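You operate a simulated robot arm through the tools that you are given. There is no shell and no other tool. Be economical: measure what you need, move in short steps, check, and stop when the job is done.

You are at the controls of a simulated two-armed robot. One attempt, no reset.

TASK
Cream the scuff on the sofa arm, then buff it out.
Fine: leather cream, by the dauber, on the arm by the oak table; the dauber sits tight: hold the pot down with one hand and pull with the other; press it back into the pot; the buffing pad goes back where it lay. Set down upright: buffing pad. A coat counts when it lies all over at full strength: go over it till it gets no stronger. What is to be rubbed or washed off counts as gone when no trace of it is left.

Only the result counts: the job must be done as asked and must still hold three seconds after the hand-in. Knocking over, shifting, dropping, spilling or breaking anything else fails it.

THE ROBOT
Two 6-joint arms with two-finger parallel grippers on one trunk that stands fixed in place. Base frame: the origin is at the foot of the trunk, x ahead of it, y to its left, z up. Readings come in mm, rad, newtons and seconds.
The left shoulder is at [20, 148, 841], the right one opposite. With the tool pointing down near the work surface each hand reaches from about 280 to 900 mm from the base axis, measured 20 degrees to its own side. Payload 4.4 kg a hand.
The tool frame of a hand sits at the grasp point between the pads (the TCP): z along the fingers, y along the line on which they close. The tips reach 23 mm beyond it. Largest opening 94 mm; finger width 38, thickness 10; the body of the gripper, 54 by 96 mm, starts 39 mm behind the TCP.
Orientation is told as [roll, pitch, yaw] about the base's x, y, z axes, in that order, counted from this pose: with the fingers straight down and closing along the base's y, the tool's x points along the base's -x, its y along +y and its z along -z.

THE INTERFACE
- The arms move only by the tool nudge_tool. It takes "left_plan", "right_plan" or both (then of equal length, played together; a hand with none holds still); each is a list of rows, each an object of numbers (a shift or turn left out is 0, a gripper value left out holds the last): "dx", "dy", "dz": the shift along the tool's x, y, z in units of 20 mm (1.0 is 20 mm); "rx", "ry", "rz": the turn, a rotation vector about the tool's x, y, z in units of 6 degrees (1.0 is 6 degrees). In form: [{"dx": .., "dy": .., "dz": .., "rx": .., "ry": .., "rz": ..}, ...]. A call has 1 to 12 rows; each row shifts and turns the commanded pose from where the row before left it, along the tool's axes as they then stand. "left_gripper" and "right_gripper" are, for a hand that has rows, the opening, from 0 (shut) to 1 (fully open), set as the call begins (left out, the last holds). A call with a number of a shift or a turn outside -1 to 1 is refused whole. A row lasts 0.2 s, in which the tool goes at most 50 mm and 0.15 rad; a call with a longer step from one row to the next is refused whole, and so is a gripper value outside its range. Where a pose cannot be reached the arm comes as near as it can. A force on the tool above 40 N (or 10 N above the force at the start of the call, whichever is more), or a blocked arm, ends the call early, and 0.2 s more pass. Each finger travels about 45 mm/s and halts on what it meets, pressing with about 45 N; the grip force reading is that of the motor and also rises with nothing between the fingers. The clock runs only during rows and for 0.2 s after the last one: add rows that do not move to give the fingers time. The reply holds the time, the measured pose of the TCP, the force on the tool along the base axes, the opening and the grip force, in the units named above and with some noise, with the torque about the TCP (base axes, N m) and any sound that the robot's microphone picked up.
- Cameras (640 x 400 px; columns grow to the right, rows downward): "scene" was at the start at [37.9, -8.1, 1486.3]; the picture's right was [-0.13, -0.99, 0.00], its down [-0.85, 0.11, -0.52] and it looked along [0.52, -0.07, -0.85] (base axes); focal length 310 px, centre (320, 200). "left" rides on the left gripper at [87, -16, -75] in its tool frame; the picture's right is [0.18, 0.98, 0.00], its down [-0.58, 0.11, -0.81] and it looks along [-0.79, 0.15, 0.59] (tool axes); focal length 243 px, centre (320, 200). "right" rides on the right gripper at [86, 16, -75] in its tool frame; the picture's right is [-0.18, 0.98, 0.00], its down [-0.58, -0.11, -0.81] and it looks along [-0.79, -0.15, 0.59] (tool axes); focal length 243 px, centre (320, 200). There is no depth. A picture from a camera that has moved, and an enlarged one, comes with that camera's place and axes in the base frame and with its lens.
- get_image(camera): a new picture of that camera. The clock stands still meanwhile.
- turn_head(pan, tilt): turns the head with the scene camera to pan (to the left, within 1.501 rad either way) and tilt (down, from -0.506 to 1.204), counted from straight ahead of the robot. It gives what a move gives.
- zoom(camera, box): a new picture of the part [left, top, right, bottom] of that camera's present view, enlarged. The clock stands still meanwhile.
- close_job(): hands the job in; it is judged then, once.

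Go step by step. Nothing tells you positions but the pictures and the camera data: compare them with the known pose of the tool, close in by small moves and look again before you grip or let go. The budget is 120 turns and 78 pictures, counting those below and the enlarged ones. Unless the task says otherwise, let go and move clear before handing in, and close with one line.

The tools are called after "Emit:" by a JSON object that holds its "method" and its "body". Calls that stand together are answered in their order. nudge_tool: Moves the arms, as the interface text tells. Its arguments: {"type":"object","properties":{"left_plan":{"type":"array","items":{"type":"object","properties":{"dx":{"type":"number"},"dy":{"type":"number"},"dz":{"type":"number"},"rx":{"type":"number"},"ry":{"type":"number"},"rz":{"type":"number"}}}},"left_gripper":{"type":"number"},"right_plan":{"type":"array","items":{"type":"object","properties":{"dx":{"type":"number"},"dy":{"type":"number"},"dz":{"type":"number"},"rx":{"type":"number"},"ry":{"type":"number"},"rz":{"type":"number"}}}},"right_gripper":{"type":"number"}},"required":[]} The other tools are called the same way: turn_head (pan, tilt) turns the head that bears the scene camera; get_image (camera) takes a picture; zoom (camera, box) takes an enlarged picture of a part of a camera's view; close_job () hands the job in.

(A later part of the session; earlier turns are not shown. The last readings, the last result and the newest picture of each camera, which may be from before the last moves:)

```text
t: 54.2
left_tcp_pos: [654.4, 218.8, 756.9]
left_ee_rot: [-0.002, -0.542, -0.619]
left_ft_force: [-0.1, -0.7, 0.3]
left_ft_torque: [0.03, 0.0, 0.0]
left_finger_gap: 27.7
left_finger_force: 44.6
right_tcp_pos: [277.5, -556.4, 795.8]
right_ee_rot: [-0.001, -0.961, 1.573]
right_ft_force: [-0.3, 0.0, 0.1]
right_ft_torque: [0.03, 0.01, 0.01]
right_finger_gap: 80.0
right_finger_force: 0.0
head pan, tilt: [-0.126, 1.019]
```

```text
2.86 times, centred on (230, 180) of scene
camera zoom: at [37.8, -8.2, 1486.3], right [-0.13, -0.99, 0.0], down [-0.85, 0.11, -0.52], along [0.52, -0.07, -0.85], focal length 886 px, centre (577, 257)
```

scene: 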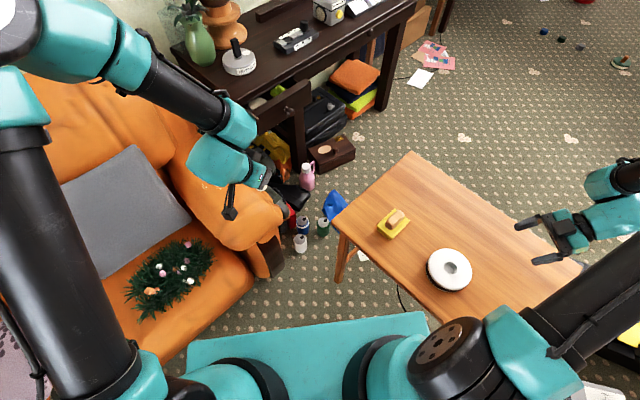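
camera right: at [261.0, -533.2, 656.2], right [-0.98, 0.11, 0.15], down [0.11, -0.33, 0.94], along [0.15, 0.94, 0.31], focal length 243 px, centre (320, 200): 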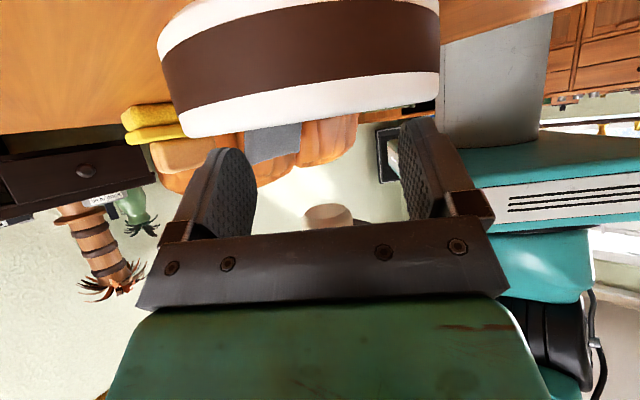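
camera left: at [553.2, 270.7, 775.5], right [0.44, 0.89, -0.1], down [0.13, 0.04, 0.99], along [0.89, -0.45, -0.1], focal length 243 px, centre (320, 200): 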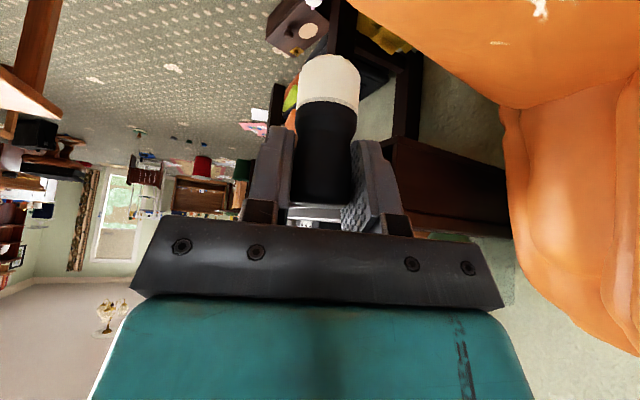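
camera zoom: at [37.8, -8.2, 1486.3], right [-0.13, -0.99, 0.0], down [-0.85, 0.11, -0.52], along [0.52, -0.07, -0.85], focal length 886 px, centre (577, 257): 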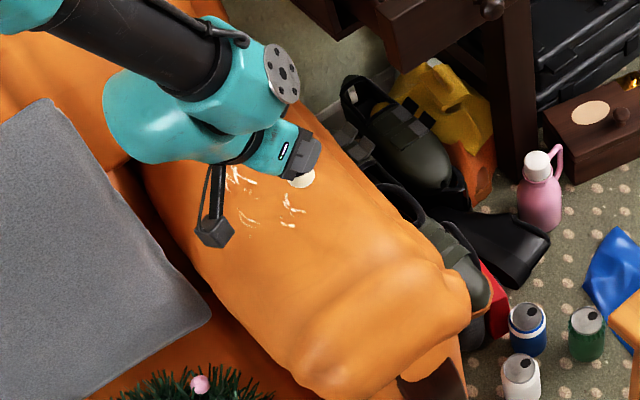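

I yaw the hand back to straight ahead so that the camera sees the scuff.

Emit:
{"method": "nudge_tool", "body": {"left_plan": [{"rx": -0.517, "rz": -0.856}, {"rx": -0.517, "rz": -0.856}, {"rx": -0.517, "rz": -0.856}, {"rx": -0.517, "rz": -0.856}, {"rx": -0.517, "rz": -0.856}, {"rx": -0.517, "rz": -0.856}, {}]}}

Emit:
{"method": "get_image", "body": {"camera": "left"}}

```text
t: 55.8
left_tcp_pos: [654.2, 218.5, 758.1]
left_ee_rot: [-0.005, -0.545, -0.567]
left_ft_force: [-0.4, -0.2, -0.5]
left_ft_torque: [-0.03, 0.01, 0.02]
left_finger_gap: 28.2
left_finger_force: 45.1
left hand out of reach, approached as far as the arm can: row 1, 2, 3, 4, 5, 6
right_tcp_pos: [276.9, -557.0, 796.4]
right_ee_rot: [-0.001, -0.962, 1.573]
right_ft_force: [-0.9, 0.2, 0.7]
right_ft_torque: [-0.03, -0.03, -0.01]
right_finger_gap: 80.0
right_finger_force: 0.0
head pan, tilt: [-0.126, 1.019]
```

```text
48 pictures are left
camera left: at [550.4, 265.4, 774.9], right [0.4, 0.91, -0.1], down [0.13, 0.05, 0.99], along [0.91, -0.41, -0.1], focal length 243 px, centre (320, 200)
```

left: 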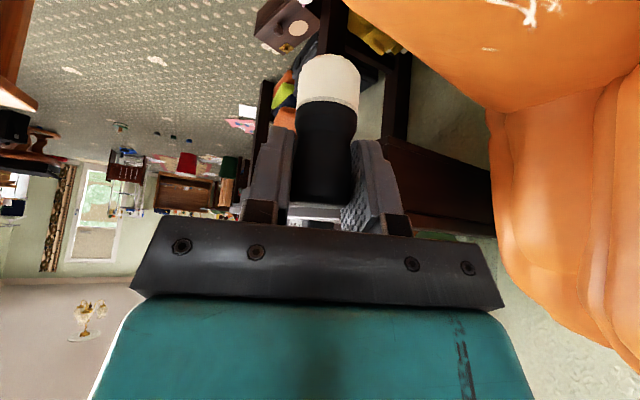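

Better triangulation puts the scuff at about x 620–750, y 225–330, surface z≈648. I back off the yaw limit a little and move over the middle of the scuff.

Emit:
{"method": "nudge_tool", "body": {"left_plan": [{"rx": 0.43, "rz": 0.71}, {"rx": 0.43, "rz": 0.71}, {"dx": 0.307, "dy": 0.87, "dz": 0.15}, {"dx": 0.307, "dy": 0.87, "dz": 0.15}, {"dx": 0.307, "dy": 0.87, "dz": 0.15}, {"dx": 0.307, "dy": 0.87, "dz": 0.15}, {}]}}

Emit:
{"method": "zoom", "body": {"camera": "scene", "box": [170, 130, 290, 230]}}

Emit:
{"method": "get_image", "body": {"camera": "left"}}

```text
t: 57.4
left_tcp_pos: [690.3, 278.9, 733.6]
left_ee_rot: [-0.005, -0.544, -0.739]
left_ft_force: [0.0, 0.5, -0.2]
left_ft_torque: [-0.03, -0.01, -0.01]
left_finger_gap: 28.1
left_finger_force: 45.2
right_tcp_pos: [275.7, -555.5, 797.2]
right_ee_rot: [-0.001, -0.961, 1.573]
right_ft_force: [-0.8, 0.1, 0.5]
right_ft_torque: [0.0, 0.0, 0.01]
right_finger_gap: 79.8
right_finger_force: 0.0
head pan, tilt: [-0.126, 1.019]
```

```text
4.00 times, centred on (230, 180) of scene
camera zoom: at [37.9, -8.0, 1486.3], right [-0.13, -0.99, 0.0], down [-0.85, 0.11, -0.52], along [0.52, -0.07, -0.85], focal length 1241 px, centre (680, 280)
```

zoom: 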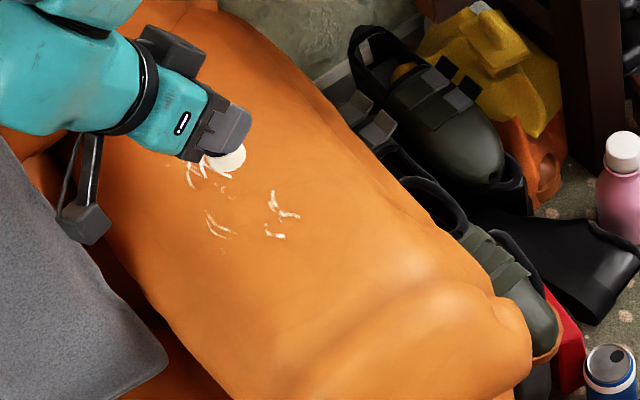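

```text
46 pictures are left
camera left: at [596.4, 343.4, 751.9], right [0.55, 0.83, -0.1], down [0.14, 0.03, 0.99], along [0.82, -0.56, -0.1], focal length 243 px, centre (320, 200)
```

left: 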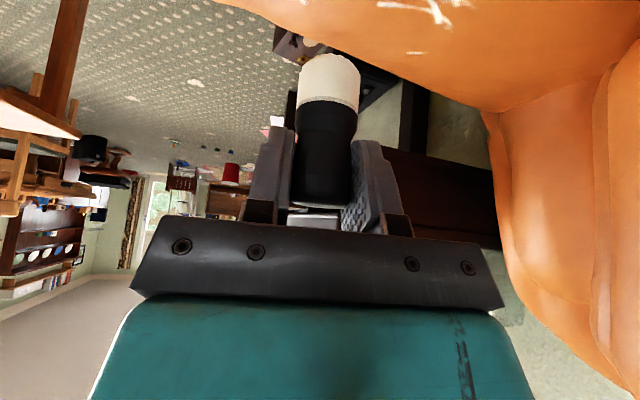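

Tip hovers ~30–35 mm over the scuff centre. Lower 20 mm, then feel for contact in small steps.

Emit:
{"method": "nudge_tool", "body": {"left_plan": [{"dx": 0.26, "dz": 0.428}, {"dx": 0.26, "dz": 0.428}, {}]}}

Emit:
{"method": "nudge_tool", "body": {"left_plan": [{"dx": 0.026, "dz": 0.043}, {"dx": 0.026, "dz": 0.043}, {"dx": 0.026, "dz": 0.043}, {"dx": 0.026, "dz": 0.043}, {"dx": 0.026, "dz": 0.043}, {"dx": 0.026, "dz": 0.043}]}}

Emit:
{"method": "zoom", "body": {"camera": "scene", "box": [180, 140, 270, 210]}}

```text
t: 58.2
left_tcp_pos: [687.9, 278.9, 712.6]
left_ee_rot: [-0.005, -0.545, -0.74]
left_ft_force: [-0.2, -0.7, -0.2]
left_ft_torque: [-0.01, 0.03, 0.01]
left_finger_gap: 28.0
left_finger_force: 45.1
right_tcp_pos: [276.9, -556.2, 795.6]
right_ee_rot: [-0.001, -0.962, 1.573]
right_ft_force: [0.1, -0.2, 0.6]
right_ft_torque: [-0.01, -0.02, 0.02]
right_finger_gap: 80.1
right_finger_force: 0.1
head pan, tilt: [-0.126, 1.019]
```

```text
t: 59.6
left_tcp_pos: [689.7, 278.9, 707.9]
left_ee_rot: [-0.006, -0.543, -0.742]
left_ft_force: [-0.3, -0.4, -0.3]
left_ft_torque: [0.02, 0.0, -0.02]
left_finger_gap: 28.1
left_finger_force: 45.6
right_tcp_pos: [276.1, -556.5, 795.8]
right_ee_rot: [-0.002, -0.961, 1.572]
right_ft_force: [-0.5, 0.3, 0.4]
right_ft_torque: [0.03, 0.04, -0.02]
right_finger_gap: 79.7
right_finger_force: 0.2
head pan, tilt: [-0.126, 1.019]
```

```text
5.71 times, centred on (225, 175) of scene
camera zoom: at [37.9, -8.1, 1486.3], right [-0.13, -0.99, 0.0], down [-0.85, 0.11, -0.52], along [0.52, -0.07, -0.85], focal length 1773 px, centre (863, 343)
```

zoom: 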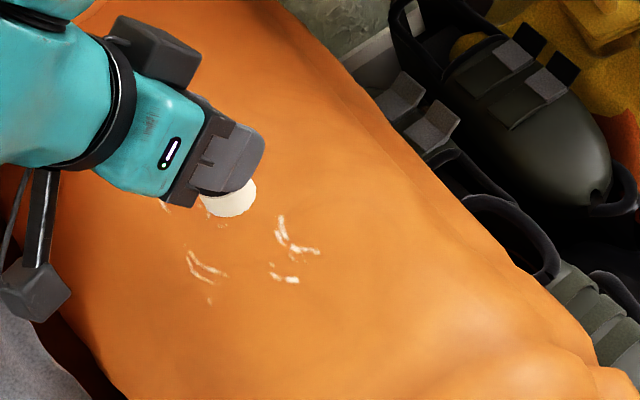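

Emit:
{"method": "nudge_tool", "body": {"left_plan": [{"dx": 0.026, "dz": 0.043}, {"dx": 0.026, "dz": 0.043}, {"dx": 0.026, "dz": 0.043}, {"dx": 0.026, "dz": 0.043}, {"dx": 0.026, "dz": 0.043}, {"dx": 0.026, "dz": 0.043}, {"dx": 0.026, "dz": 0.043}, {"dx": 0.026, "dz": 0.043}]}}

```text
t: 61.4
left_tcp_pos: [690.1, 279.7, 698.8]
left_ee_rot: [-0.005, -0.544, -0.739]
left_ft_force: [-0.2, 0.4, -0.6]
left_ft_torque: [0.03, -0.02, 0.02]
left_finger_gap: 28.0
left_finger_force: 44.7
right_tcp_pos: [277.4, -555.9, 796.1]
right_ee_rot: [-0.002, -0.961, 1.573]
right_ft_force: [0.3, -0.3, -0.6]
right_ft_torque: [-0.01, 0.0, 0.03]
right_finger_gap: 80.1
right_finger_force: 0.0
head pan, tilt: [-0.126, 1.019]
```

Emit:
{"method": "nudge_tool", "body": {"left_plan": [{"dx": 0.026, "dz": 0.043}, {"dx": 0.026, "dz": 0.043}, {"dx": 0.026, "dz": 0.043}, {"dx": 0.026, "dz": 0.043}, {"dx": 0.026, "dz": 0.043}, {"dx": 0.026, "dz": 0.043}, {"dx": 0.026, "dz": 0.043}, {"dx": 0.026, "dz": 0.043}]}}

Emit:
{"method": "get_image", "body": {"camera": "left"}}

```text
t: 63.2
left_tcp_pos: [688.6, 280.0, 691.5]
left_ee_rot: [-0.006, -0.543, -0.74]
left_ft_force: [-1.0, 0.3, -0.3]
left_ft_torque: [-0.01, 0.01, 0.04]
left_finger_gap: 28.1
left_finger_force: 45.5
right_tcp_pos: [276.5, -556.3, 797.4]
right_ee_rot: [-0.001, -0.962, 1.573]
right_ft_force: [-0.2, -0.2, 0.0]
right_ft_torque: [-0.02, 0.03, 0.03]
right_finger_gap: 79.8
right_finger_force: 0.0
head pan, tilt: [-0.126, 1.019]
```

```text
44 pictures are left
camera left: at [596.1, 344.6, 708.4], right [0.55, 0.83, -0.1], down [0.14, 0.03, 0.99], along [0.83, -0.56, -0.1], focal length 243 px, centre (320, 200)
```

left: 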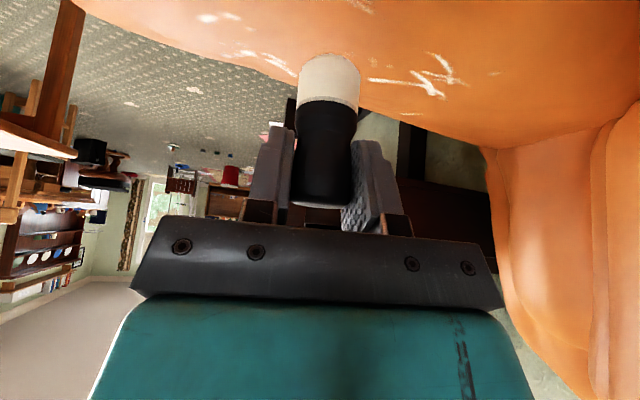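

Not touching yet; continue lowering.

Emit:
{"method": "nudge_tool", "body": {"left_plan": [{"dx": 0.026, "dz": 0.043}, {"dx": 0.026, "dz": 0.043}, {"dx": 0.026, "dz": 0.043}, {"dx": 0.026, "dz": 0.043}, {"dx": 0.026, "dz": 0.043}, {"dx": 0.026, "dz": 0.043}, {"dx": 0.026, "dz": 0.043}, {"dx": 0.026, "dz": 0.043}, {"dx": 0.026, "dz": 0.043}, {"dx": 0.026, "dz": 0.043}]}}

Emit:
{"method": "get_image", "body": {"camera": "left"}}

```text
t: 65.0
left_tcp_pos: [692.3, 279.4, 686.2]
left_ee_rot: [-0.004, -0.547, -0.741]
left_ft_force: [-0.3, 1.0, 9.6]
left_ft_torque: [0.13, 0.11, 0.03]
left_finger_gap: 28.1
left_finger_force: 45.3
right_tcp_pos: [275.8, -557.3, 796.3]
right_ee_rot: [-0.003, -0.963, 1.574]
right_ft_force: [-1.1, 0.2, 0.2]
right_ft_torque: [-0.01, -0.03, -0.02]
right_finger_gap: 79.6
right_finger_force: 0.0
head pan, tilt: [-0.126, 1.019]
stopped in row 8 (left hand): the force on the tool passed its limit at 44 N (the readings are from after the stop); the commanded pose is now the measured one
```

```text
43 pictures are left
camera left: at [598.6, 343.7, 703.0], right [0.55, 0.83, -0.1], down [0.13, 0.03, 0.99], along [0.83, -0.56, -0.09], focal length 243 px, centre (320, 200)
```

left: 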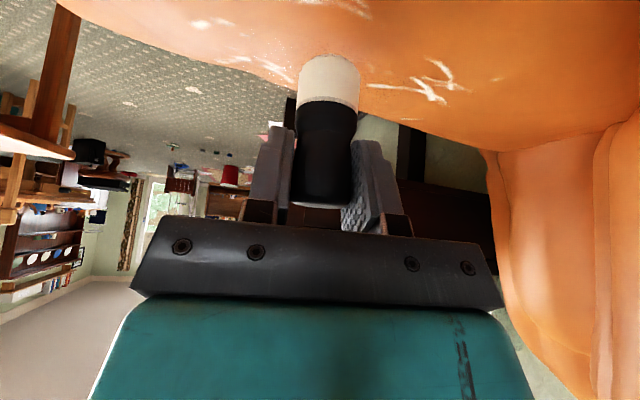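

Contact at TCP z≈686 with ~10 N. I drag a 40 mm stroke along the arm and look at what it leaves.

Emit:
{"method": "nudge_tool", "body": {"left_plan": [{"dx": -0.064, "dy": 0.237, "dz": 0.038}, {"dx": -0.064, "dy": 0.237, "dz": 0.038}, {"dx": -0.064, "dy": 0.237, "dz": 0.038}, {"dx": -0.064, "dy": 0.237, "dz": 0.038}]}}

Emit:
{"method": "nudge_tool", "body": {"left_plan": [{"dx": -0.064, "dy": 0.237, "dz": 0.038}, {"dx": -0.064, "dy": 0.237, "dz": 0.038}, {"dx": -0.064, "dy": 0.237, "dz": 0.038}, {"dx": -0.064, "dy": 0.237, "dz": 0.038}]}}

Emit:
{"method": "get_image", "body": {"camera": "left"}}

```text
t: 66.0
left_tcp_pos: [708.8, 288.1, 686.1]
left_ee_rot: [-0.002, -0.549, -0.741]
left_ft_force: [-9.8, -8.6, 35.6]
left_ft_torque: [-0.12, 0.72, 0.1]
left_finger_gap: 27.8
left_finger_force: 45.2
right_tcp_pos: [276.7, -557.4, 796.3]
right_ee_rot: [-0.003, -0.961, 1.572]
right_ft_force: [0.0, 0.7, -0.8]
right_ft_torque: [0.06, 0.0, 0.0]
right_finger_gap: 80.1
right_finger_force: 0.1
head pan, tilt: [-0.126, 1.019]
```

```text
t: 67.0
left_tcp_pos: [726.4, 297.4, 685.3]
left_ee_rot: [-0.003, -0.549, -0.741]
left_ft_force: [-9.1, -9.9, 34.2]
left_ft_torque: [-0.22, 0.63, 0.09]
left_finger_gap: 28.2
left_finger_force: 45.2
right_tcp_pos: [276.1, -556.8, 796.3]
right_ee_rot: [-0.004, -0.963, 1.573]
right_ft_force: [0.7, 0.0, 0.1]
right_ft_torque: [-0.01, 0.02, 0.02]
right_finger_gap: 79.7
right_finger_force: 0.0
head pan, tilt: [-0.126, 1.019]
```

```text
42 pictures are left
camera left: at [632.6, 362.1, 702.3], right [0.55, 0.83, -0.1], down [0.13, 0.03, 0.99], along [0.82, -0.56, -0.09], focal length 243 px, centre (320, 200)
```

left: 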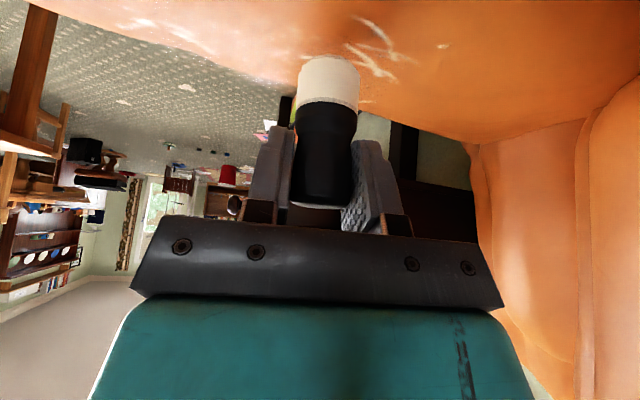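

The surface is flat along the arm; load 35 N is more than needed. Check the coat from the scene camera.

Emit:
{"method": "nudge_tool", "body": {"left_plan": [{"dx": -0.016, "dz": -0.026}, {}]}}

Emit:
{"method": "zoom", "body": {"camera": "scene", "box": [180, 140, 270, 210]}}

```text
t: 67.6
left_tcp_pos: [726.7, 298.4, 685.1]
left_ee_rot: [-0.001, -0.548, -0.742]
left_ft_force: [-3.9, -6.3, 31.6]
left_ft_torque: [-0.12, 0.23, 0.0]
left_finger_gap: 28.0
left_finger_force: 44.6
right_tcp_pos: [276.8, -557.2, 795.2]
right_ee_rot: [-0.003, -0.963, 1.572]
right_ft_force: [-0.7, 0.1, 0.5]
right_ft_torque: [-0.02, 0.01, -0.01]
right_finger_gap: 79.8
right_finger_force: 0.1
head pan, tilt: [-0.126, 1.019]
```

```text
5.71 times, centred on (225, 175) of scene
camera zoom: at [37.2, -8.4, 1486.3], right [-0.13, -0.99, 0.0], down [-0.84, 0.11, -0.52], along [0.52, -0.07, -0.85], focal length 1773 px, centre (863, 343)
```

zoom: 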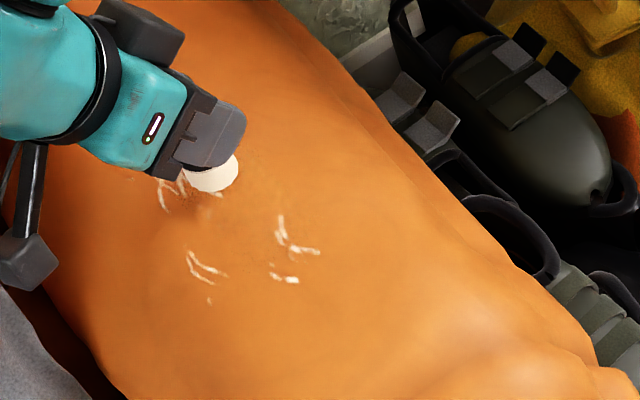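

A faint film may be forming. The scuff patch is about 140×75 mm, aligned with the arm. I ease the pressure and stroke back along the whole length.

Emit:
{"method": "nudge_tool", "body": {"left_plan": [{"dx": -0.026, "dz": -0.043}, {"dx": 0.153, "dy": -0.569, "dz": -0.092}, {"dx": 0.153, "dy": -0.569, "dz": -0.092}, {"dx": 0.153, "dy": -0.569, "dz": -0.092}, {"dx": 0.153, "dy": -0.569, "dz": -0.092}]}}

Emit:
{"method": "nudge_tool", "body": {"left_plan": [{"dx": 0.153, "dy": -0.569, "dz": -0.092}, {"dx": 0.153, "dy": -0.569, "dz": -0.092}, {"dx": 0.153, "dy": -0.569, "dz": -0.092}, {"dx": 0.153, "dy": -0.569, "dz": -0.092}]}}

Emit:
{"method": "zoom", "body": {"camera": "scene", "box": [180, 140, 270, 210]}}

```text
t: 68.8
left_tcp_pos: [685.3, 273.9, 685.4]
left_ee_rot: [-0.002, -0.549, -0.743]
left_ft_force: [7.1, 6.3, 25.6]
left_ft_torque: [0.46, -0.25, -0.08]
left_finger_gap: 28.0
left_finger_force: 44.5
right_tcp_pos: [277.1, -557.0, 796.2]
right_ee_rot: [-0.001, -0.963, 1.575]
right_ft_force: [-0.9, 0.4, 0.3]
right_ft_torque: [-0.04, 0.0, 0.01]
right_finger_gap: 80.0
right_finger_force: 0.1
head pan, tilt: [-0.126, 1.019]
```

```text
t: 69.8
left_tcp_pos: [642.3, 249.9, 685.0]
left_ee_rot: [-0.004, -0.548, -0.739]
left_ft_force: [5.5, 3.4, 17.9]
left_ft_torque: [0.3, -0.17, -0.07]
left_finger_gap: 28.1
left_finger_force: 45.0
right_tcp_pos: [276.2, -556.1, 796.6]
right_ee_rot: [-0.001, -0.964, 1.572]
right_ft_force: [0.3, 0.2, 0.5]
right_ft_torque: [-0.01, -0.02, -0.01]
right_finger_gap: 79.8
right_finger_force: 0.1
head pan, tilt: [-0.126, 1.019]
```

```text
5.71 times, centred on (225, 175) of scene
camera zoom: at [37.7, -8.1, 1486.3], right [-0.13, -0.99, 0.0], down [-0.85, 0.11, -0.52], along [0.52, -0.07, -0.85], focal length 1773 px, centre (863, 343)
```

zoom: 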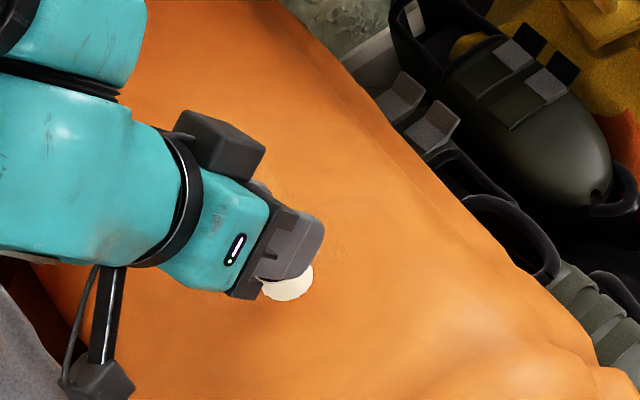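

Continue rastering: shift 18 mm across, then stroke forward.

Emit:
{"method": "nudge_tool", "body": {"left_plan": [{"dx": 0.365, "dy": 0.134, "dz": -0.221}, {"dx": 0.365, "dy": 0.134, "dz": -0.221}]}}

Emit:
{"method": "nudge_tool", "body": {"left_plan": [{"dx": -0.153, "dy": 0.569, "dz": 0.092}, {"dx": -0.153, "dy": 0.569, "dz": 0.092}, {"dx": -0.153, "dy": 0.569, "dz": 0.092}, {"dx": -0.153, "dy": 0.569, "dz": 0.092}, {"dx": -0.153, "dy": 0.569, "dz": 0.092}, {"dx": -0.153, "dy": 0.569, "dz": 0.092}]}}

Emit:
{"method": "nudge_tool", "body": {"left_plan": [{"dx": -0.153, "dy": 0.569, "dz": 0.092}, {"dx": -0.153, "dy": 0.569, "dz": 0.092}, {"dx": -0.153, "dy": 0.569, "dz": 0.092}, {"dx": -0.153, "dy": 0.569, "dz": 0.092}, {"dx": -0.153, "dy": 0.569, "dz": 0.092}, {"dx": -0.153, "dy": 0.569, "dz": 0.092}]}}

Emit:
{"method": "zoom", "body": {"camera": "scene", "box": [180, 140, 270, 210]}}

```text
t: 70.4
left_tcp_pos: [634.4, 264.9, 685.2]
left_ee_rot: [-0.004, -0.547, -0.739]
left_ft_force: [2.5, -7.2, 16.5]
left_ft_torque: [-0.25, 0.01, 0.04]
left_finger_gap: 28.0
left_finger_force: 44.8
right_tcp_pos: [275.6, -556.6, 797.2]
right_ee_rot: [-0.002, -0.96, 1.571]
right_ft_force: [-1.0, 0.0, 0.3]
right_ft_torque: [0.02, 0.01, 0.01]
right_finger_gap: 80.3
right_finger_force: 0.1
head pan, tilt: [-0.126, 1.019]
```

```text
t: 71.8
left_tcp_pos: [695.9, 303.2, 684.2]
left_ee_rot: [-0.003, -0.548, -0.741]
left_ft_force: [-2.1, -1.2, 6.4]
left_ft_torque: [0.03, 0.18, 0.02]
left_finger_gap: 27.9
left_finger_force: 44.6
right_tcp_pos: [277.0, -555.1, 795.8]
right_ee_rot: [-0.002, -0.961, 1.573]
right_ft_force: [-0.2, 0.7, 0.6]
right_ft_torque: [0.02, -0.03, 0.02]
right_finger_gap: 79.9
right_finger_force: 0.1
head pan, tilt: [-0.126, 1.019]
```

```text
t: 73.2
left_tcp_pos: [760.0, 337.5, 686.1]
left_ee_rot: [-0.004, -0.548, -0.741]
left_ft_force: [-0.8, -1.0, 3.0]
left_ft_torque: [-0.02, 0.09, 0.01]
left_finger_gap: 28.1
left_finger_force: 45.2
right_tcp_pos: [276.9, -556.1, 795.9]
right_ee_rot: [-0.004, -0.962, 1.573]
right_ft_force: [-0.4, 0.2, -0.4]
right_ft_torque: [0.0, 0.02, 0.01]
right_finger_gap: 79.7
right_finger_force: 0.0
head pan, tilt: [-0.126, 1.019]
```

```text
5.71 times, centred on (225, 175) of scene
camera zoom: at [37.8, -8.1, 1486.3], right [-0.13, -0.99, 0.0], down [-0.85, 0.11, -0.52], along [0.52, -0.07, -0.85], focal length 1773 px, centre (863, 343)
```

zoom: 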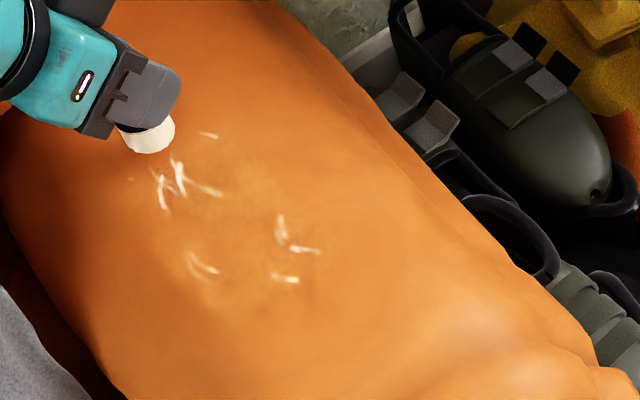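

A pale film is building where I've stroked. Continue with further lines at C=+27.

Emit:
{"method": "nudge_tool", "body": {"left_plan": [{"dx": 0.365, "dy": 0.134, "dz": -0.221}, {"dx": 0.365, "dy": 0.134, "dz": -0.221}, {"dx": 0.021, "dz": 0.034}]}}

Emit:
{"method": "nudge_tool", "body": {"left_plan": [{"dx": 0.153, "dy": -0.569, "dz": -0.092}, {"dx": 0.153, "dy": -0.569, "dz": -0.092}, {"dx": 0.153, "dy": -0.569, "dz": -0.092}, {"dx": 0.153, "dy": -0.569, "dz": -0.092}, {"dx": 0.153, "dy": -0.569, "dz": -0.092}, {"dx": 0.153, "dy": -0.569, "dz": -0.092}]}}

Emit:
{"method": "nudge_tool", "body": {"left_plan": [{"dx": 0.153, "dy": -0.569, "dz": -0.092}, {"dx": 0.153, "dy": -0.569, "dz": -0.092}, {"dx": 0.153, "dy": -0.569, "dz": -0.092}, {"dx": 0.153, "dy": -0.569, "dz": -0.092}, {"dx": 0.153, "dy": -0.569, "dz": -0.092}, {"dx": 0.153, "dy": -0.569, "dz": -0.092}]}}

```text
t: 74.0
left_tcp_pos: [750.8, 354.0, 685.3]
left_ee_rot: [-0.006, -0.548, -0.743]
left_ft_force: [-0.6, 0.9, -0.6]
left_ft_torque: [-0.02, 0.0, 0.01]
left_finger_gap: 27.8
left_finger_force: 45.3
right_tcp_pos: [275.8, -556.1, 795.2]
right_ee_rot: [-0.001, -0.962, 1.573]
right_ft_force: [0.6, -0.6, 0.4]
right_ft_torque: [0.02, 0.0, -0.01]
right_finger_gap: 79.6
right_finger_force: 0.1
head pan, tilt: [-0.126, 1.019]
```

```text
t: 75.4
left_tcp_pos: [687.6, 317.3, 685.3]
left_ee_rot: [-0.004, -0.549, -0.74]
left_ft_force: [0.4, 1.0, 1.2]
left_ft_torque: [0.05, -0.03, 0.0]
left_finger_gap: 27.9
left_finger_force: 45.2
right_tcp_pos: [276.7, -556.4, 795.9]
right_ee_rot: [-0.001, -0.962, 1.572]
right_ft_force: [-0.1, -0.1, -0.2]
right_ft_torque: [0.02, -0.01, 0.02]
right_finger_gap: 79.7
right_finger_force: 0.0
head pan, tilt: [-0.126, 1.019]
```

```text
t: 76.8
left_tcp_pos: [626.2, 281.0, 685.4]
left_ee_rot: [-0.001, -0.547, -0.741]
left_ft_force: [0.8, -0.1, 3.8]
left_ft_torque: [0.1, -0.06, -0.02]
left_finger_gap: 28.0
left_finger_force: 44.6
right_tcp_pos: [277.7, -555.2, 796.8]
right_ee_rot: [0.0, -0.963, 1.572]
right_ft_force: [-0.7, -0.9, -0.8]
right_ft_torque: [-0.02, 0.02, -0.01]
right_finger_gap: 80.0
right_finger_force: 0.1
head pan, tilt: [-0.126, 1.019]
```

Contact was light there; lower 1.5 mm and stroke the same line forward.

Emit:
{"method": "nudge_tool", "body": {"left_plan": [{"dx": 0.026, "dz": 0.043}, {"dx": -0.14, "dy": 0.569, "dz": 0.113}, {"dx": -0.153, "dy": 0.569, "dz": 0.092}, {"dx": -0.153, "dy": 0.569, "dz": 0.092}, {"dx": -0.153, "dy": 0.569, "dz": 0.092}, {"dx": -0.153, "dy": 0.569, "dz": 0.092}, {"dx": -0.153, "dy": 0.569, "dz": 0.092}]}}

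Emit:
{"method": "nudge_tool", "body": {"left_plan": [{"dx": -0.148, "dy": 0.569, "dz": 0.1}, {"dx": -0.148, "dy": 0.569, "dz": 0.1}, {"dx": -0.148, "dy": 0.569, "dz": 0.1}, {"dx": -0.148, "dy": 0.569, "dz": 0.1}, {"dx": -0.148, "dy": 0.569, "dz": 0.1}, {"dx": -0.148, "dy": 0.569, "dz": 0.1}]}}

```text
t: 77.4
left_tcp_pos: [634.8, 285.8, 684.2]
left_ee_rot: [-0.005, -0.551, -0.742]
left_ft_force: [0.2, -2.0, 10.5]
left_ft_torque: [0.05, 0.11, 0.02]
left_finger_gap: 28.0
left_finger_force: 44.8
right_tcp_pos: [275.5, -555.7, 795.2]
right_ee_rot: [-0.002, -0.962, 1.571]
right_ft_force: [0.1, -0.3, -0.7]
right_ft_torque: [-0.02, 0.02, -0.04]
right_finger_gap: 79.8
right_finger_force: 0.1
head pan, tilt: [-0.126, 1.019]
stopped in row 3 (left hand): the force on the tool passed its limit at 42 N (the readings are from after the stop); the commanded pose is now the measured one
```

```text
t: 78.8
left_tcp_pos: [696.7, 322.1, 684.0]
left_ee_rot: [-0.004, -0.551, -0.739]
left_ft_force: [-3.0, -0.8, 6.5]
left_ft_torque: [-0.03, 0.14, 0.04]
left_finger_gap: 28.0
left_finger_force: 44.5
right_tcp_pos: [276.3, -557.0, 795.6]
right_ee_rot: [-0.002, -0.961, 1.572]
right_ft_force: [-0.3, 0.3, -0.1]
right_ft_torque: [0.04, 0.02, 0.0]
right_finger_gap: 79.9
right_finger_force: 0.1
head pan, tilt: [-0.126, 1.019]
```

Emit:
{"method": "nudge_tool", "body": {"left_plan": [{"dx": -0.143, "dy": 0.569, "dz": 0.108}, {"dx": -0.148, "dy": 0.569, "dz": 0.1}, {"dx": -0.148, "dy": 0.569, "dz": 0.1}, {"dx": -0.148, "dy": 0.569, "dz": 0.1}, {"dx": -0.148, "dy": 0.569, "dz": 0.1}]}}

Emit:
{"method": "zoom", "body": {"camera": "scene", "box": [180, 140, 270, 210]}}

```text
t: 80.0
left_tcp_pos: [748.7, 352.1, 683.6]
left_ee_rot: [-0.003, -0.551, -0.743]
left_ft_force: [-8.0, -6.8, 30.1]
left_ft_torque: [-0.18, 0.45, 0.05]
left_finger_gap: 27.9
left_finger_force: 44.9
right_tcp_pos: [275.6, -557.5, 796.7]
right_ee_rot: [-0.004, -0.962, 1.572]
right_ft_force: [0.0, -0.1, 0.5]
right_ft_torque: [-0.01, 0.0, 0.01]
right_finger_gap: 79.7
right_finger_force: 0.1
head pan, tilt: [-0.126, 1.019]
```

```text
5.71 times, centred on (225, 175) of scene
camera zoom: at [37.2, -8.5, 1486.3], right [-0.13, -0.99, 0.0], down [-0.84, 0.11, -0.52], along [0.52, -0.07, -0.85], focal length 1773 px, centre (863, 343)
```

zoom: 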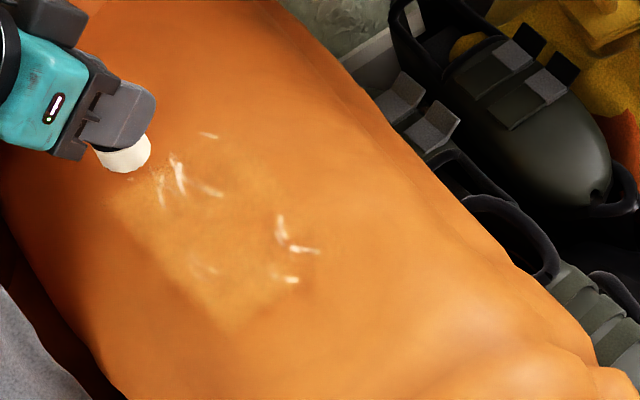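

The film shows well now, covering marks on the left side. Move back across to C=+9 and continue.

Emit:
{"method": "nudge_tool", "body": {"left_plan": [{"dx": -0.391, "dy": -0.134, "dz": 0.178}, {"dx": -0.391, "dy": -0.134, "dz": 0.178}, {}]}}

Emit:
{"method": "nudge_tool", "body": {"left_plan": [{"dx": 0.153, "dy": -0.569, "dz": -0.092}, {"dx": 0.153, "dy": -0.569, "dz": -0.092}, {"dx": 0.153, "dy": -0.569, "dz": -0.092}, {"dx": 0.153, "dy": -0.569, "dz": -0.092}, {"dx": 0.153, "dy": -0.569, "dz": -0.092}, {"dx": 0.153, "dy": -0.569, "dz": -0.092}]}}

Emit:
{"method": "nudge_tool", "body": {"left_plan": [{"dx": 0.153, "dy": -0.569, "dz": -0.092}, {"dx": 0.153, "dy": -0.569, "dz": -0.092}, {"dx": 0.153, "dy": -0.569, "dz": -0.092}, {"dx": 0.153, "dy": -0.569, "dz": -0.092}, {"dx": 0.153, "dy": -0.569, "dz": -0.092}, {"dx": 0.153, "dy": -0.569, "dz": -0.092}]}}

```text
t: 80.8
left_tcp_pos: [757.1, 335.1, 684.9]
left_ee_rot: [-0.004, -0.548, -0.741]
left_ft_force: [-1.4, 9.0, 22.3]
left_ft_torque: [0.55, 0.07, 0.04]
left_finger_gap: 28.2
left_finger_force: 44.7
right_tcp_pos: [276.8, -556.4, 795.6]
right_ee_rot: [0.0, -0.961, 1.572]
right_ft_force: [0.9, -0.4, -0.2]
right_ft_torque: [0.01, -0.01, -0.02]
right_finger_gap: 80.1
right_finger_force: 0.1
head pan, tilt: [-0.126, 1.019]
```

```text
t: 82.2
left_tcp_pos: [694.9, 301.3, 682.8]
left_ee_rot: [-0.009, -0.547, -0.74]
left_ft_force: [7.0, 3.7, 16.5]
left_ft_torque: [0.2, -0.29, -0.02]
left_finger_gap: 28.0
left_finger_force: 44.6
right_tcp_pos: [276.3, -555.8, 797.4]
right_ee_rot: [-0.001, -0.962, 1.573]
right_ft_force: [1.5, 0.1, 0.5]
right_ft_torque: [-0.04, 0.02, 0.01]
right_finger_gap: 79.7
right_finger_force: 0.0
head pan, tilt: [-0.126, 1.019]
```

```text
t: 83.6
left_tcp_pos: [633.4, 266.5, 683.9]
left_ee_rot: [-0.003, -0.55, -0.742]
left_ft_force: [11.6, 4.6, 32.2]
left_ft_torque: [0.21, -0.5, 0.01]
left_finger_gap: 28.4
left_finger_force: 44.8
right_tcp_pos: [275.5, -555.9, 795.8]
right_ee_rot: [-0.003, -0.962, 1.572]
right_ft_force: [0.8, -0.5, -0.1]
right_ft_torque: [0.01, -0.06, 0.01]
right_finger_gap: 80.2
right_finger_force: 0.0
head pan, tilt: [-0.126, 1.019]
```

Emit:
{"method": "nudge_tool", "body": {"left_plan": [{"dx": -0.391, "dy": -0.134, "dz": 0.178}, {"dx": -0.391, "dy": -0.134, "dz": 0.178}, {}]}}

Emit:
{"method": "nudge_tool", "body": {"left_plan": [{"dx": -0.153, "dy": 0.569, "dz": 0.092}, {"dx": -0.153, "dy": 0.569, "dz": 0.092}, {"dx": -0.153, "dy": 0.569, "dz": 0.092}, {"dx": -0.153, "dy": 0.569, "dz": 0.092}, {"dx": -0.153, "dy": 0.569, "dz": 0.092}, {"dx": -0.153, "dy": 0.569, "dz": 0.092}]}}

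Emit:
{"method": "nudge_tool", "body": {"left_plan": [{"dx": -0.153, "dy": 0.569, "dz": 0.092}, {"dx": -0.153, "dy": 0.569, "dz": 0.092}, {"dx": -0.153, "dy": 0.569, "dz": 0.092}, {"dx": -0.153, "dy": 0.569, "dz": 0.092}, {"dx": -0.153, "dy": 0.569, "dz": 0.092}, {"dx": -0.153, "dy": 0.569, "dz": 0.092}]}}

```text
t: 84.4
left_tcp_pos: [640.8, 248.4, 684.0]
left_ee_rot: [-0.007, -0.548, -0.738]
left_ft_force: [0.1, 0.0, -1.1]
left_ft_torque: [-0.01, 0.01, -0.01]
left_finger_gap: 28.0
left_finger_force: 44.7
right_tcp_pos: [276.4, -556.5, 796.8]
right_ee_rot: [-0.003, -0.963, 1.572]
right_ft_force: [0.1, 0.1, -0.1]
right_ft_torque: [0.0, -0.01, -0.01]
right_finger_gap: 79.6
right_finger_force: 0.0
head pan, tilt: [-0.126, 1.019]
```

```text
t: 85.8
left_tcp_pos: [706.9, 284.6, 687.0]
left_ee_rot: [-0.005, -0.548, -0.74]
left_ft_force: [0.7, -0.9, -0.5]
left_ft_torque: [0.0, 0.01, 0.02]
left_finger_gap: 27.9
left_finger_force: 45.0
right_tcp_pos: [276.4, -556.6, 796.0]
right_ee_rot: [-0.002, -0.961, 1.572]
right_ft_force: [0.4, -0.6, 0.3]
right_ft_torque: [-0.03, -0.01, 0.01]
right_finger_gap: 79.7
right_finger_force: 0.2
head pan, tilt: [-0.126, 1.019]
```

```text
t: 87.2
left_tcp_pos: [767.4, 321.7, 684.3]
left_ee_rot: [-0.006, -0.551, -0.741]
left_ft_force: [-0.4, -0.1, -0.4]
left_ft_torque: [0.0, -0.02, 0.01]
left_finger_gap: 27.8
left_finger_force: 45.1
right_tcp_pos: [276.9, -556.6, 795.8]
right_ee_rot: [0.0, -0.961, 1.573]
right_ft_force: [0.7, 0.5, 0.1]
right_ft_torque: [0.01, 0.0, 0.0]
right_finger_gap: 80.0
right_finger_force: 0.1
head pan, tilt: [-0.126, 1.019]
```

Contact lost; lower until touching again, then stroke back on C=−9.

Emit:
{"method": "nudge_tool", "body": {"left_plan": [{"dx": 0.02, "dz": 0.032}, {"dx": 0.02, "dz": 0.032}, {}]}}

Emit:
{"method": "zoom", "body": {"camera": "scene", "box": [180, 140, 270, 210]}}

```text
t: 88.0
left_tcp_pos: [767.4, 321.1, 685.0]
left_ee_rot: [-0.004, -0.547, -0.742]
left_ft_force: [-0.1, -0.1, 0.7]
left_ft_torque: [-0.03, 0.01, 0.02]
left_finger_gap: 28.0
left_finger_force: 45.4
right_tcp_pos: [276.3, -556.0, 796.2]
right_ee_rot: [-0.001, -0.961, 1.574]
right_ft_force: [0.5, 0.7, -1.0]
right_ft_torque: [0.01, 0.01, 0.01]
right_finger_gap: 79.7
right_finger_force: 0.1
head pan, tilt: [-0.126, 1.019]
```

```text
5.71 times, centred on (225, 175) of scene
camera zoom: at [37.9, -8.1, 1486.3], right [-0.13, -0.99, 0.0], down [-0.85, 0.11, -0.52], along [0.52, -0.07, -0.85], focal length 1773 px, centre (863, 343)
```

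zoom: 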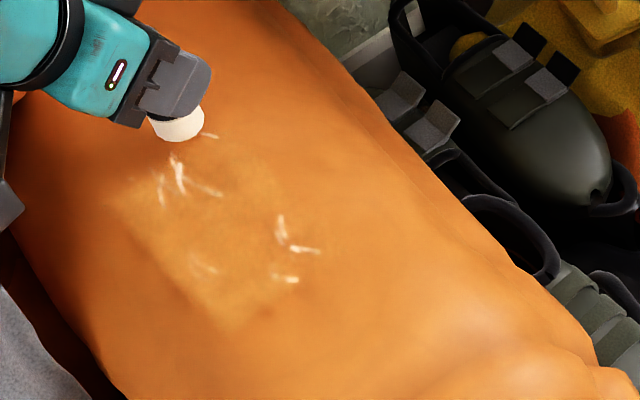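

Emit:
{"method": "nudge_tool", "body": {"left_plan": [{"dx": 0.026, "dz": 0.043}, {"dx": 0.013, "dz": 0.021}, {}]}}

Emit:
{"method": "nudge_tool", "body": {"left_plan": [{"dx": 0.153, "dy": -0.569, "dz": -0.092}, {"dx": 0.153, "dy": -0.569, "dz": -0.092}, {"dx": 0.153, "dy": -0.569, "dz": -0.092}, {"dx": 0.153, "dy": -0.569, "dz": -0.092}, {"dx": 0.153, "dy": -0.569, "dz": -0.092}, {"dx": 0.153, "dy": -0.569, "dz": -0.092}]}}

Emit:
{"method": "nudge_tool", "body": {"left_plan": [{"dx": 0.153, "dy": -0.569, "dz": -0.092}, {"dx": 0.153, "dy": -0.569, "dz": -0.092}, {"dx": 0.153, "dy": -0.569, "dz": -0.092}, {"dx": 0.153, "dy": -0.569, "dz": -0.092}, {"dx": 0.153, "dy": -0.569, "dz": -0.092}, {"dx": 0.153, "dy": -0.569, "dz": -0.092}]}}

```text
t: 88.8
left_tcp_pos: [767.9, 320.4, 684.0]
left_ee_rot: [-0.004, -0.551, -0.742]
left_ft_force: [-3.4, -4.0, 16.5]
left_ft_torque: [-0.2, 0.22, 0.03]
left_finger_gap: 28.1
left_finger_force: 44.5
right_tcp_pos: [276.4, -556.5, 795.8]
right_ee_rot: [-0.003, -0.96, 1.574]
right_ft_force: [0.7, 0.4, 0.2]
right_ft_torque: [-0.01, 0.0, -0.02]
right_finger_gap: 80.0
right_finger_force: 0.0
head pan, tilt: [-0.126, 1.019]
```

```text
t: 90.2
left_tcp_pos: [705.8, 283.9, 683.9]
left_ee_rot: [-0.003, -0.55, -0.742]
left_ft_force: [5.4, 3.7, 14.4]
left_ft_torque: [0.18, -0.18, -0.04]
left_finger_gap: 28.1
left_finger_force: 44.4
right_tcp_pos: [276.5, -556.6, 796.7]
right_ee_rot: [-0.002, -0.961, 1.572]
right_ft_force: [0.2, 0.2, -0.5]
right_ft_torque: [-0.02, 0.0, -0.03]
right_finger_gap: 79.8
right_finger_force: 0.0
head pan, tilt: [-0.126, 1.019]
```

```text
t: 91.6
left_tcp_pos: [643.1, 250.5, 683.4]
left_ee_rot: [-0.002, -0.552, -0.743]
left_ft_force: [9.1, 4.5, 26.2]
left_ft_torque: [0.23, -0.35, -0.07]
left_finger_gap: 27.8
left_finger_force: 45.5
right_tcp_pos: [276.4, -555.0, 796.6]
right_ee_rot: [-0.002, -0.962, 1.573]
right_ft_force: [0.8, -0.4, 0.3]
right_ft_torque: [0.02, -0.02, -0.02]
right_finger_gap: 80.0
right_finger_force: 0.1
head pan, tilt: [-0.126, 1.019]
```

Emit:
{"method": "nudge_tool", "body": {"left_plan": [{"dx": -0.365, "dy": -0.134, "dz": 0.221}, {"dx": -0.365, "dy": -0.134, "dz": 0.221}, {}]}}

Emit:
{"method": "nudge_tool", "body": {"left_plan": [{"dx": -0.153, "dy": 0.569, "dz": 0.092}, {"dx": -0.153, "dy": 0.569, "dz": 0.092}, {"dx": -0.153, "dy": 0.569, "dz": 0.092}, {"dx": -0.153, "dy": 0.569, "dz": 0.092}, {"dx": -0.153, "dy": 0.569, "dz": 0.092}, {"dx": -0.153, "dy": 0.569, "dz": 0.092}]}}

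```text
t: 92.0
left_tcp_pos: [645.4, 245.1, 684.2]
left_ee_rot: [-0.006, -0.551, -0.741]
left_ft_force: [-1.4, -0.3, 8.0]
left_ft_torque: [0.04, 0.13, 0.03]
left_finger_gap: 28.1
left_finger_force: 44.4
right_tcp_pos: [276.9, -556.5, 796.1]
right_ee_rot: [-0.002, -0.964, 1.573]
right_ft_force: [-0.1, -0.3, 0.2]
right_ft_torque: [0.02, -0.04, 0.03]
right_finger_gap: 80.0
right_finger_force: 0.2
head pan, tilt: [-0.126, 1.019]
stopped in row 1 (left hand): the force on the tool passed its limit at 41 N (the readings are from after the stop); the commanded pose is now the measured one
```

```text
t: 93.4
left_tcp_pos: [709.4, 282.1, 684.4]
left_ee_rot: [-0.007, -0.552, -0.74]
left_ft_force: [-7.1, -3.7, 24.8]
left_ft_torque: [-0.21, 0.5, 0.02]
left_finger_gap: 28.0
left_finger_force: 44.9
right_tcp_pos: [275.9, -556.2, 797.2]
right_ee_rot: [-0.004, -0.962, 1.574]
right_ft_force: [-0.5, 0.3, 0.4]
right_ft_torque: [0.02, -0.02, 0.03]
right_finger_gap: 79.8
right_finger_force: 0.2
head pan, tilt: [-0.126, 1.019]
```

Emit:
{"method": "nudge_tool", "body": {"left_plan": [{"dx": -0.305, "dy": -0.104, "dz": 0.155}, {"dx": -0.284, "dy": -0.104, "dz": 0.172}, {}]}}

Emit:
{"method": "nudge_tool", "body": {"left_plan": [{"dx": 0.153, "dy": -0.569, "dz": -0.092}, {"dx": 0.153, "dy": -0.569, "dz": -0.092}, {"dx": 0.153, "dy": -0.569, "dz": -0.092}, {"dx": 0.153, "dy": -0.569, "dz": -0.092}, {"dx": 0.153, "dy": -0.569, "dz": -0.092}, {"dx": 0.153, "dy": -0.569, "dz": -0.092}]}}

```text
t: 94.2
left_tcp_pos: [714.8, 270.4, 684.4]
left_ee_rot: [-0.003, -0.549, -0.741]
left_ft_force: [0.1, 4.1, 9.3]
left_ft_torque: [0.22, 0.04, 0.01]
left_finger_gap: 27.8
left_finger_force: 44.7
right_tcp_pos: [277.1, -555.5, 796.5]
right_ee_rot: [-0.001, -0.962, 1.572]
right_ft_force: [-1.0, 0.7, 0.6]
right_ft_torque: [-0.02, -0.03, 0.0]
right_finger_gap: 79.8
right_finger_force: 0.1
head pan, tilt: [-0.126, 1.019]
```

```text
t: 95.6
left_tcp_pos: [652.8, 233.6, 684.6]
left_ee_rot: [-0.005, -0.55, -0.74]
left_ft_force: [0.8, 0.8, 1.2]
left_ft_torque: [0.02, -0.07, 0.01]
left_finger_gap: 28.1
left_finger_force: 45.2
right_tcp_pos: [276.8, -556.1, 797.2]
right_ee_rot: [-0.002, -0.962, 1.572]
right_ft_force: [0.0, 0.0, -1.0]
right_ft_torque: [0.02, -0.01, 0.0]
right_finger_gap: 80.0
right_finger_force: 0.0
head pan, tilt: [-0.126, 1.019]
```

Emit:
{"method": "nudge_tool", "body": {"left_plan": [{"dx": 0.173, "dy": -0.569, "dz": -0.058}, {"dx": 0.01, "dz": 0.017}, {}]}}

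Emit:
{"method": "nudge_tool", "body": {"left_plan": [{"dx": -0.153, "dy": 0.569, "dz": 0.092}, {"dx": -0.153, "dy": 0.569, "dz": 0.092}, {"dx": -0.153, "dy": 0.569, "dz": 0.092}, {"dx": -0.153, "dy": 0.569, "dz": 0.092}, {"dx": -0.153, "dy": 0.569, "dz": 0.092}, {"dx": -0.153, "dy": 0.569, "dz": 0.092}]}}

Emit:
{"method": "nudge_tool", "body": {"left_plan": [{"dx": -0.153, "dy": 0.569, "dz": 0.092}, {"dx": -0.153, "dy": 0.569, "dz": 0.092}, {"dx": -0.153, "dy": 0.569, "dz": 0.092}, {"dx": -0.153, "dy": 0.569, "dz": 0.092}, {"dx": -0.153, "dy": 0.569, "dz": 0.092}, {"dx": -0.153, "dy": 0.569, "dz": 0.092}]}}

Emit:
{"method": "zoom", "body": {"camera": "scene", "box": [180, 140, 270, 210]}}

```text
t: 96.4
left_tcp_pos: [642.5, 226.5, 684.0]
left_ee_rot: [-0.003, -0.552, -0.74]
left_ft_force: [2.0, 2.9, 22.7]
left_ft_torque: [0.15, 0.01, 0.0]
left_finger_gap: 28.2
left_finger_force: 45.2
right_tcp_pos: [276.8, -556.1, 795.4]
right_ee_rot: [-0.003, -0.962, 1.571]
right_ft_force: [-0.6, -0.1, 0.2]
right_ft_torque: [-0.02, 0.02, 0.02]
right_finger_gap: 80.0
right_finger_force: 0.0
head pan, tilt: [-0.126, 1.019]
```

```text
t: 96.9
left_tcp_pos: [656.0, 232.3, 683.9]
left_ee_rot: [-0.006, -0.552, -0.738]
left_ft_force: [-1.0, -1.3, 12.2]
left_ft_torque: [0.0, -0.01, 0.02]
left_finger_gap: 28.2
left_finger_force: 44.7
right_tcp_pos: [276.5, -556.0, 796.1]
right_ee_rot: [-0.003, -0.963, 1.575]
right_ft_force: [0.4, 0.0, -1.0]
right_ft_torque: [0.04, 0.01, -0.01]
right_finger_gap: 79.9
right_finger_force: 0.1
head pan, tilt: [-0.126, 1.019]
stopped in row 2 (left hand): the force on the tool passed its limit at 42 N (the readings are from after the stop); the commanded pose is now the measured one
```

```text
t: 98.3
left_tcp_pos: [718.5, 269.5, 683.9]
left_ee_rot: [-0.007, -0.55, -0.74]
left_ft_force: [-5.9, -3.2, 22.6]
left_ft_torque: [-0.15, 0.29, 0.04]
left_finger_gap: 28.1
left_finger_force: 45.2
right_tcp_pos: [275.7, -555.6, 795.7]
right_ee_rot: [-0.003, -0.962, 1.574]
right_ft_force: [-0.6, -0.1, 0.6]
right_ft_torque: [0.0, 0.0, 0.01]
right_finger_gap: 79.7
right_finger_force: 0.0
head pan, tilt: [-0.126, 1.019]
```

```text
5.71 times, centred on (225, 175) of scene
camera zoom: at [37.4, -8.3, 1486.3], right [-0.13, -0.99, 0.0], down [-0.85, 0.11, -0.52], along [0.52, -0.07, -0.85], focal length 1773 px, centre (863, 343)
```

zoom: 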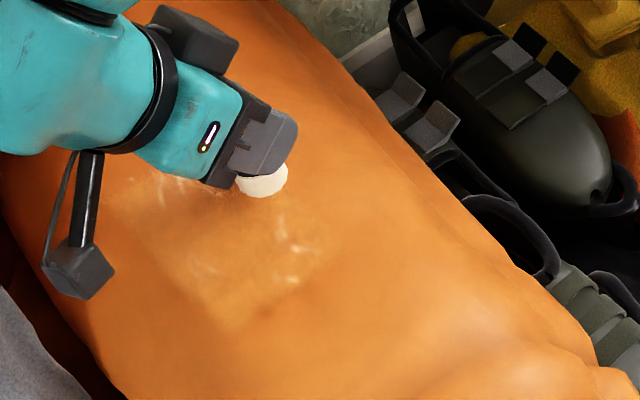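

Emit:
{"method": "nudge_tool", "body": {"left_plan": [{"dx": -0.153, "dy": 0.569, "dz": 0.092}, {"dx": -0.153, "dy": 0.569, "dz": 0.092}, {"dx": -0.153, "dy": 0.569, "dz": 0.092}, {"dx": -0.153, "dy": 0.569, "dz": 0.092}, {}]}}

Emit:
{"method": "nudge_tool", "body": {"left_plan": [{"dx": -0.28, "dy": -0.104, "dz": 0.175}, {"dx": 0.153, "dy": -0.569, "dz": -0.092}, {"dx": 0.153, "dy": -0.569, "dz": -0.092}, {"dx": 0.153, "dy": -0.569, "dz": -0.092}, {"dx": 0.153, "dy": -0.569, "dz": -0.092}, {"dx": 0.153, "dy": -0.569, "dz": -0.092}, {"dx": 0.153, "dy": -0.569, "dz": -0.092}]}}

Emit:
{"method": "nudge_tool", "body": {"left_plan": [{"dx": 0.153, "dy": -0.569, "dz": -0.092}, {"dx": 0.153, "dy": -0.569, "dz": -0.092}, {"dx": 0.153, "dy": -0.569, "dz": -0.092}, {"dx": 0.153, "dy": -0.569, "dz": -0.092}, {"dx": 0.153, "dy": -0.569, "dz": -0.092}, {"dx": 0.153, "dy": -0.569, "dz": -0.092}]}}

```text
t: 99.5
left_tcp_pos: [759.3, 294.0, 683.6]
left_ee_rot: [-0.007, -0.552, -0.74]
left_ft_force: [-3.7, -2.2, 16.4]
left_ft_torque: [-0.02, 0.1, 0.0]
left_finger_gap: 28.1
left_finger_force: 45.0
right_tcp_pos: [276.6, -556.3, 797.2]
right_ee_rot: [0.0, -0.961, 1.57]
right_ft_force: [0.2, 1.0, -1.0]
right_ft_torque: [0.0, 0.0, 0.04]
right_finger_gap: 79.6
right_finger_force: 0.1
head pan, tilt: [-0.126, 1.019]
```

```text
t: 101.1
left_tcp_pos: [697.9, 250.7, 682.7]
left_ee_rot: [-0.009, -0.552, -0.74]
left_ft_force: [2.2, 0.0, 7.7]
left_ft_torque: [0.14, -0.18, 0.01]
left_finger_gap: 28.0
left_finger_force: 44.9
right_tcp_pos: [276.8, -556.2, 796.0]
right_ee_rot: [-0.002, -0.962, 1.572]
right_ft_force: [0.2, 0.2, -0.6]
right_ft_torque: [0.0, 0.01, -0.01]
right_finger_gap: 79.9
right_finger_force: 0.1
head pan, tilt: [-0.126, 1.019]
```

```text
t: 102.5
left_tcp_pos: [639.0, 215.6, 682.9]
left_ee_rot: [-0.005, -0.553, -0.74]
left_ft_force: [10.8, 4.8, 30.5]
left_ft_torque: [0.28, -0.55, -0.02]
left_finger_gap: 28.1
left_finger_force: 45.0
right_tcp_pos: [275.1, -556.0, 795.4]
right_ee_rot: [-0.002, -0.961, 1.571]
right_ft_force: [-0.3, 0.0, 0.7]
right_ft_torque: [-0.03, -0.02, 0.0]
right_finger_gap: 79.6
right_finger_force: 0.1
head pan, tilt: [-0.126, 1.019]
```

Now lift and look at the whole coat.

Emit:
{"method": "nudge_tool", "body": {"left_plan": [{"dx": -0.518, "dz": -0.855}, {"dx": -0.518, "dz": -0.855}, {"dx": 0.255, "dy": -0.949, "dz": -0.154}, {"dx": 0.255, "dy": -0.949, "dz": -0.154}, {"dx": 0.255, "dy": -0.949, "dz": -0.154}, {"dx": 0.255, "dy": -0.949, "dz": -0.154}, {"dx": 0.255, "dy": -0.949, "dz": -0.154}]}}

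Emit:
{"method": "zoom", "body": {"camera": "scene", "box": [180, 140, 270, 210]}}

```text
t: 104.1
left_tcp_pos: [568.4, 173.3, 730.6]
left_ee_rot: [-0.02, -0.548, -0.737]
left_ft_force: [0.2, -0.4, 0.3]
left_ft_torque: [-0.01, -0.02, -0.02]
left_finger_gap: 28.1
left_finger_force: 45.1
left hand out of reach, approached as far as the arm can: row 6, 7
right_tcp_pos: [275.6, -555.4, 797.7]
right_ee_rot: [-0.001, -0.962, 1.573]
right_ft_force: [0.7, -0.8, 0.2]
right_ft_torque: [-0.01, 0.02, 0.01]
right_finger_gap: 79.9
right_finger_force: 0.1
head pan, tilt: [-0.126, 1.019]
```

```text
5.71 times, centred on (225, 175) of scene
camera zoom: at [37.9, -8.0, 1486.3], right [-0.13, -0.99, 0.0], down [-0.85, 0.11, -0.52], along [0.52, -0.07, -0.85], focal length 1773 px, centre (863, 343)
```

zoom: 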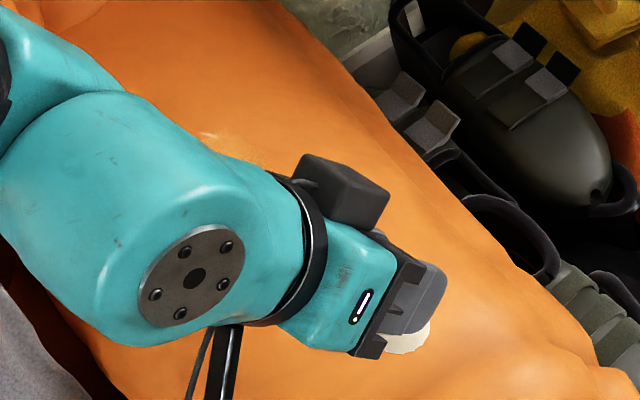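

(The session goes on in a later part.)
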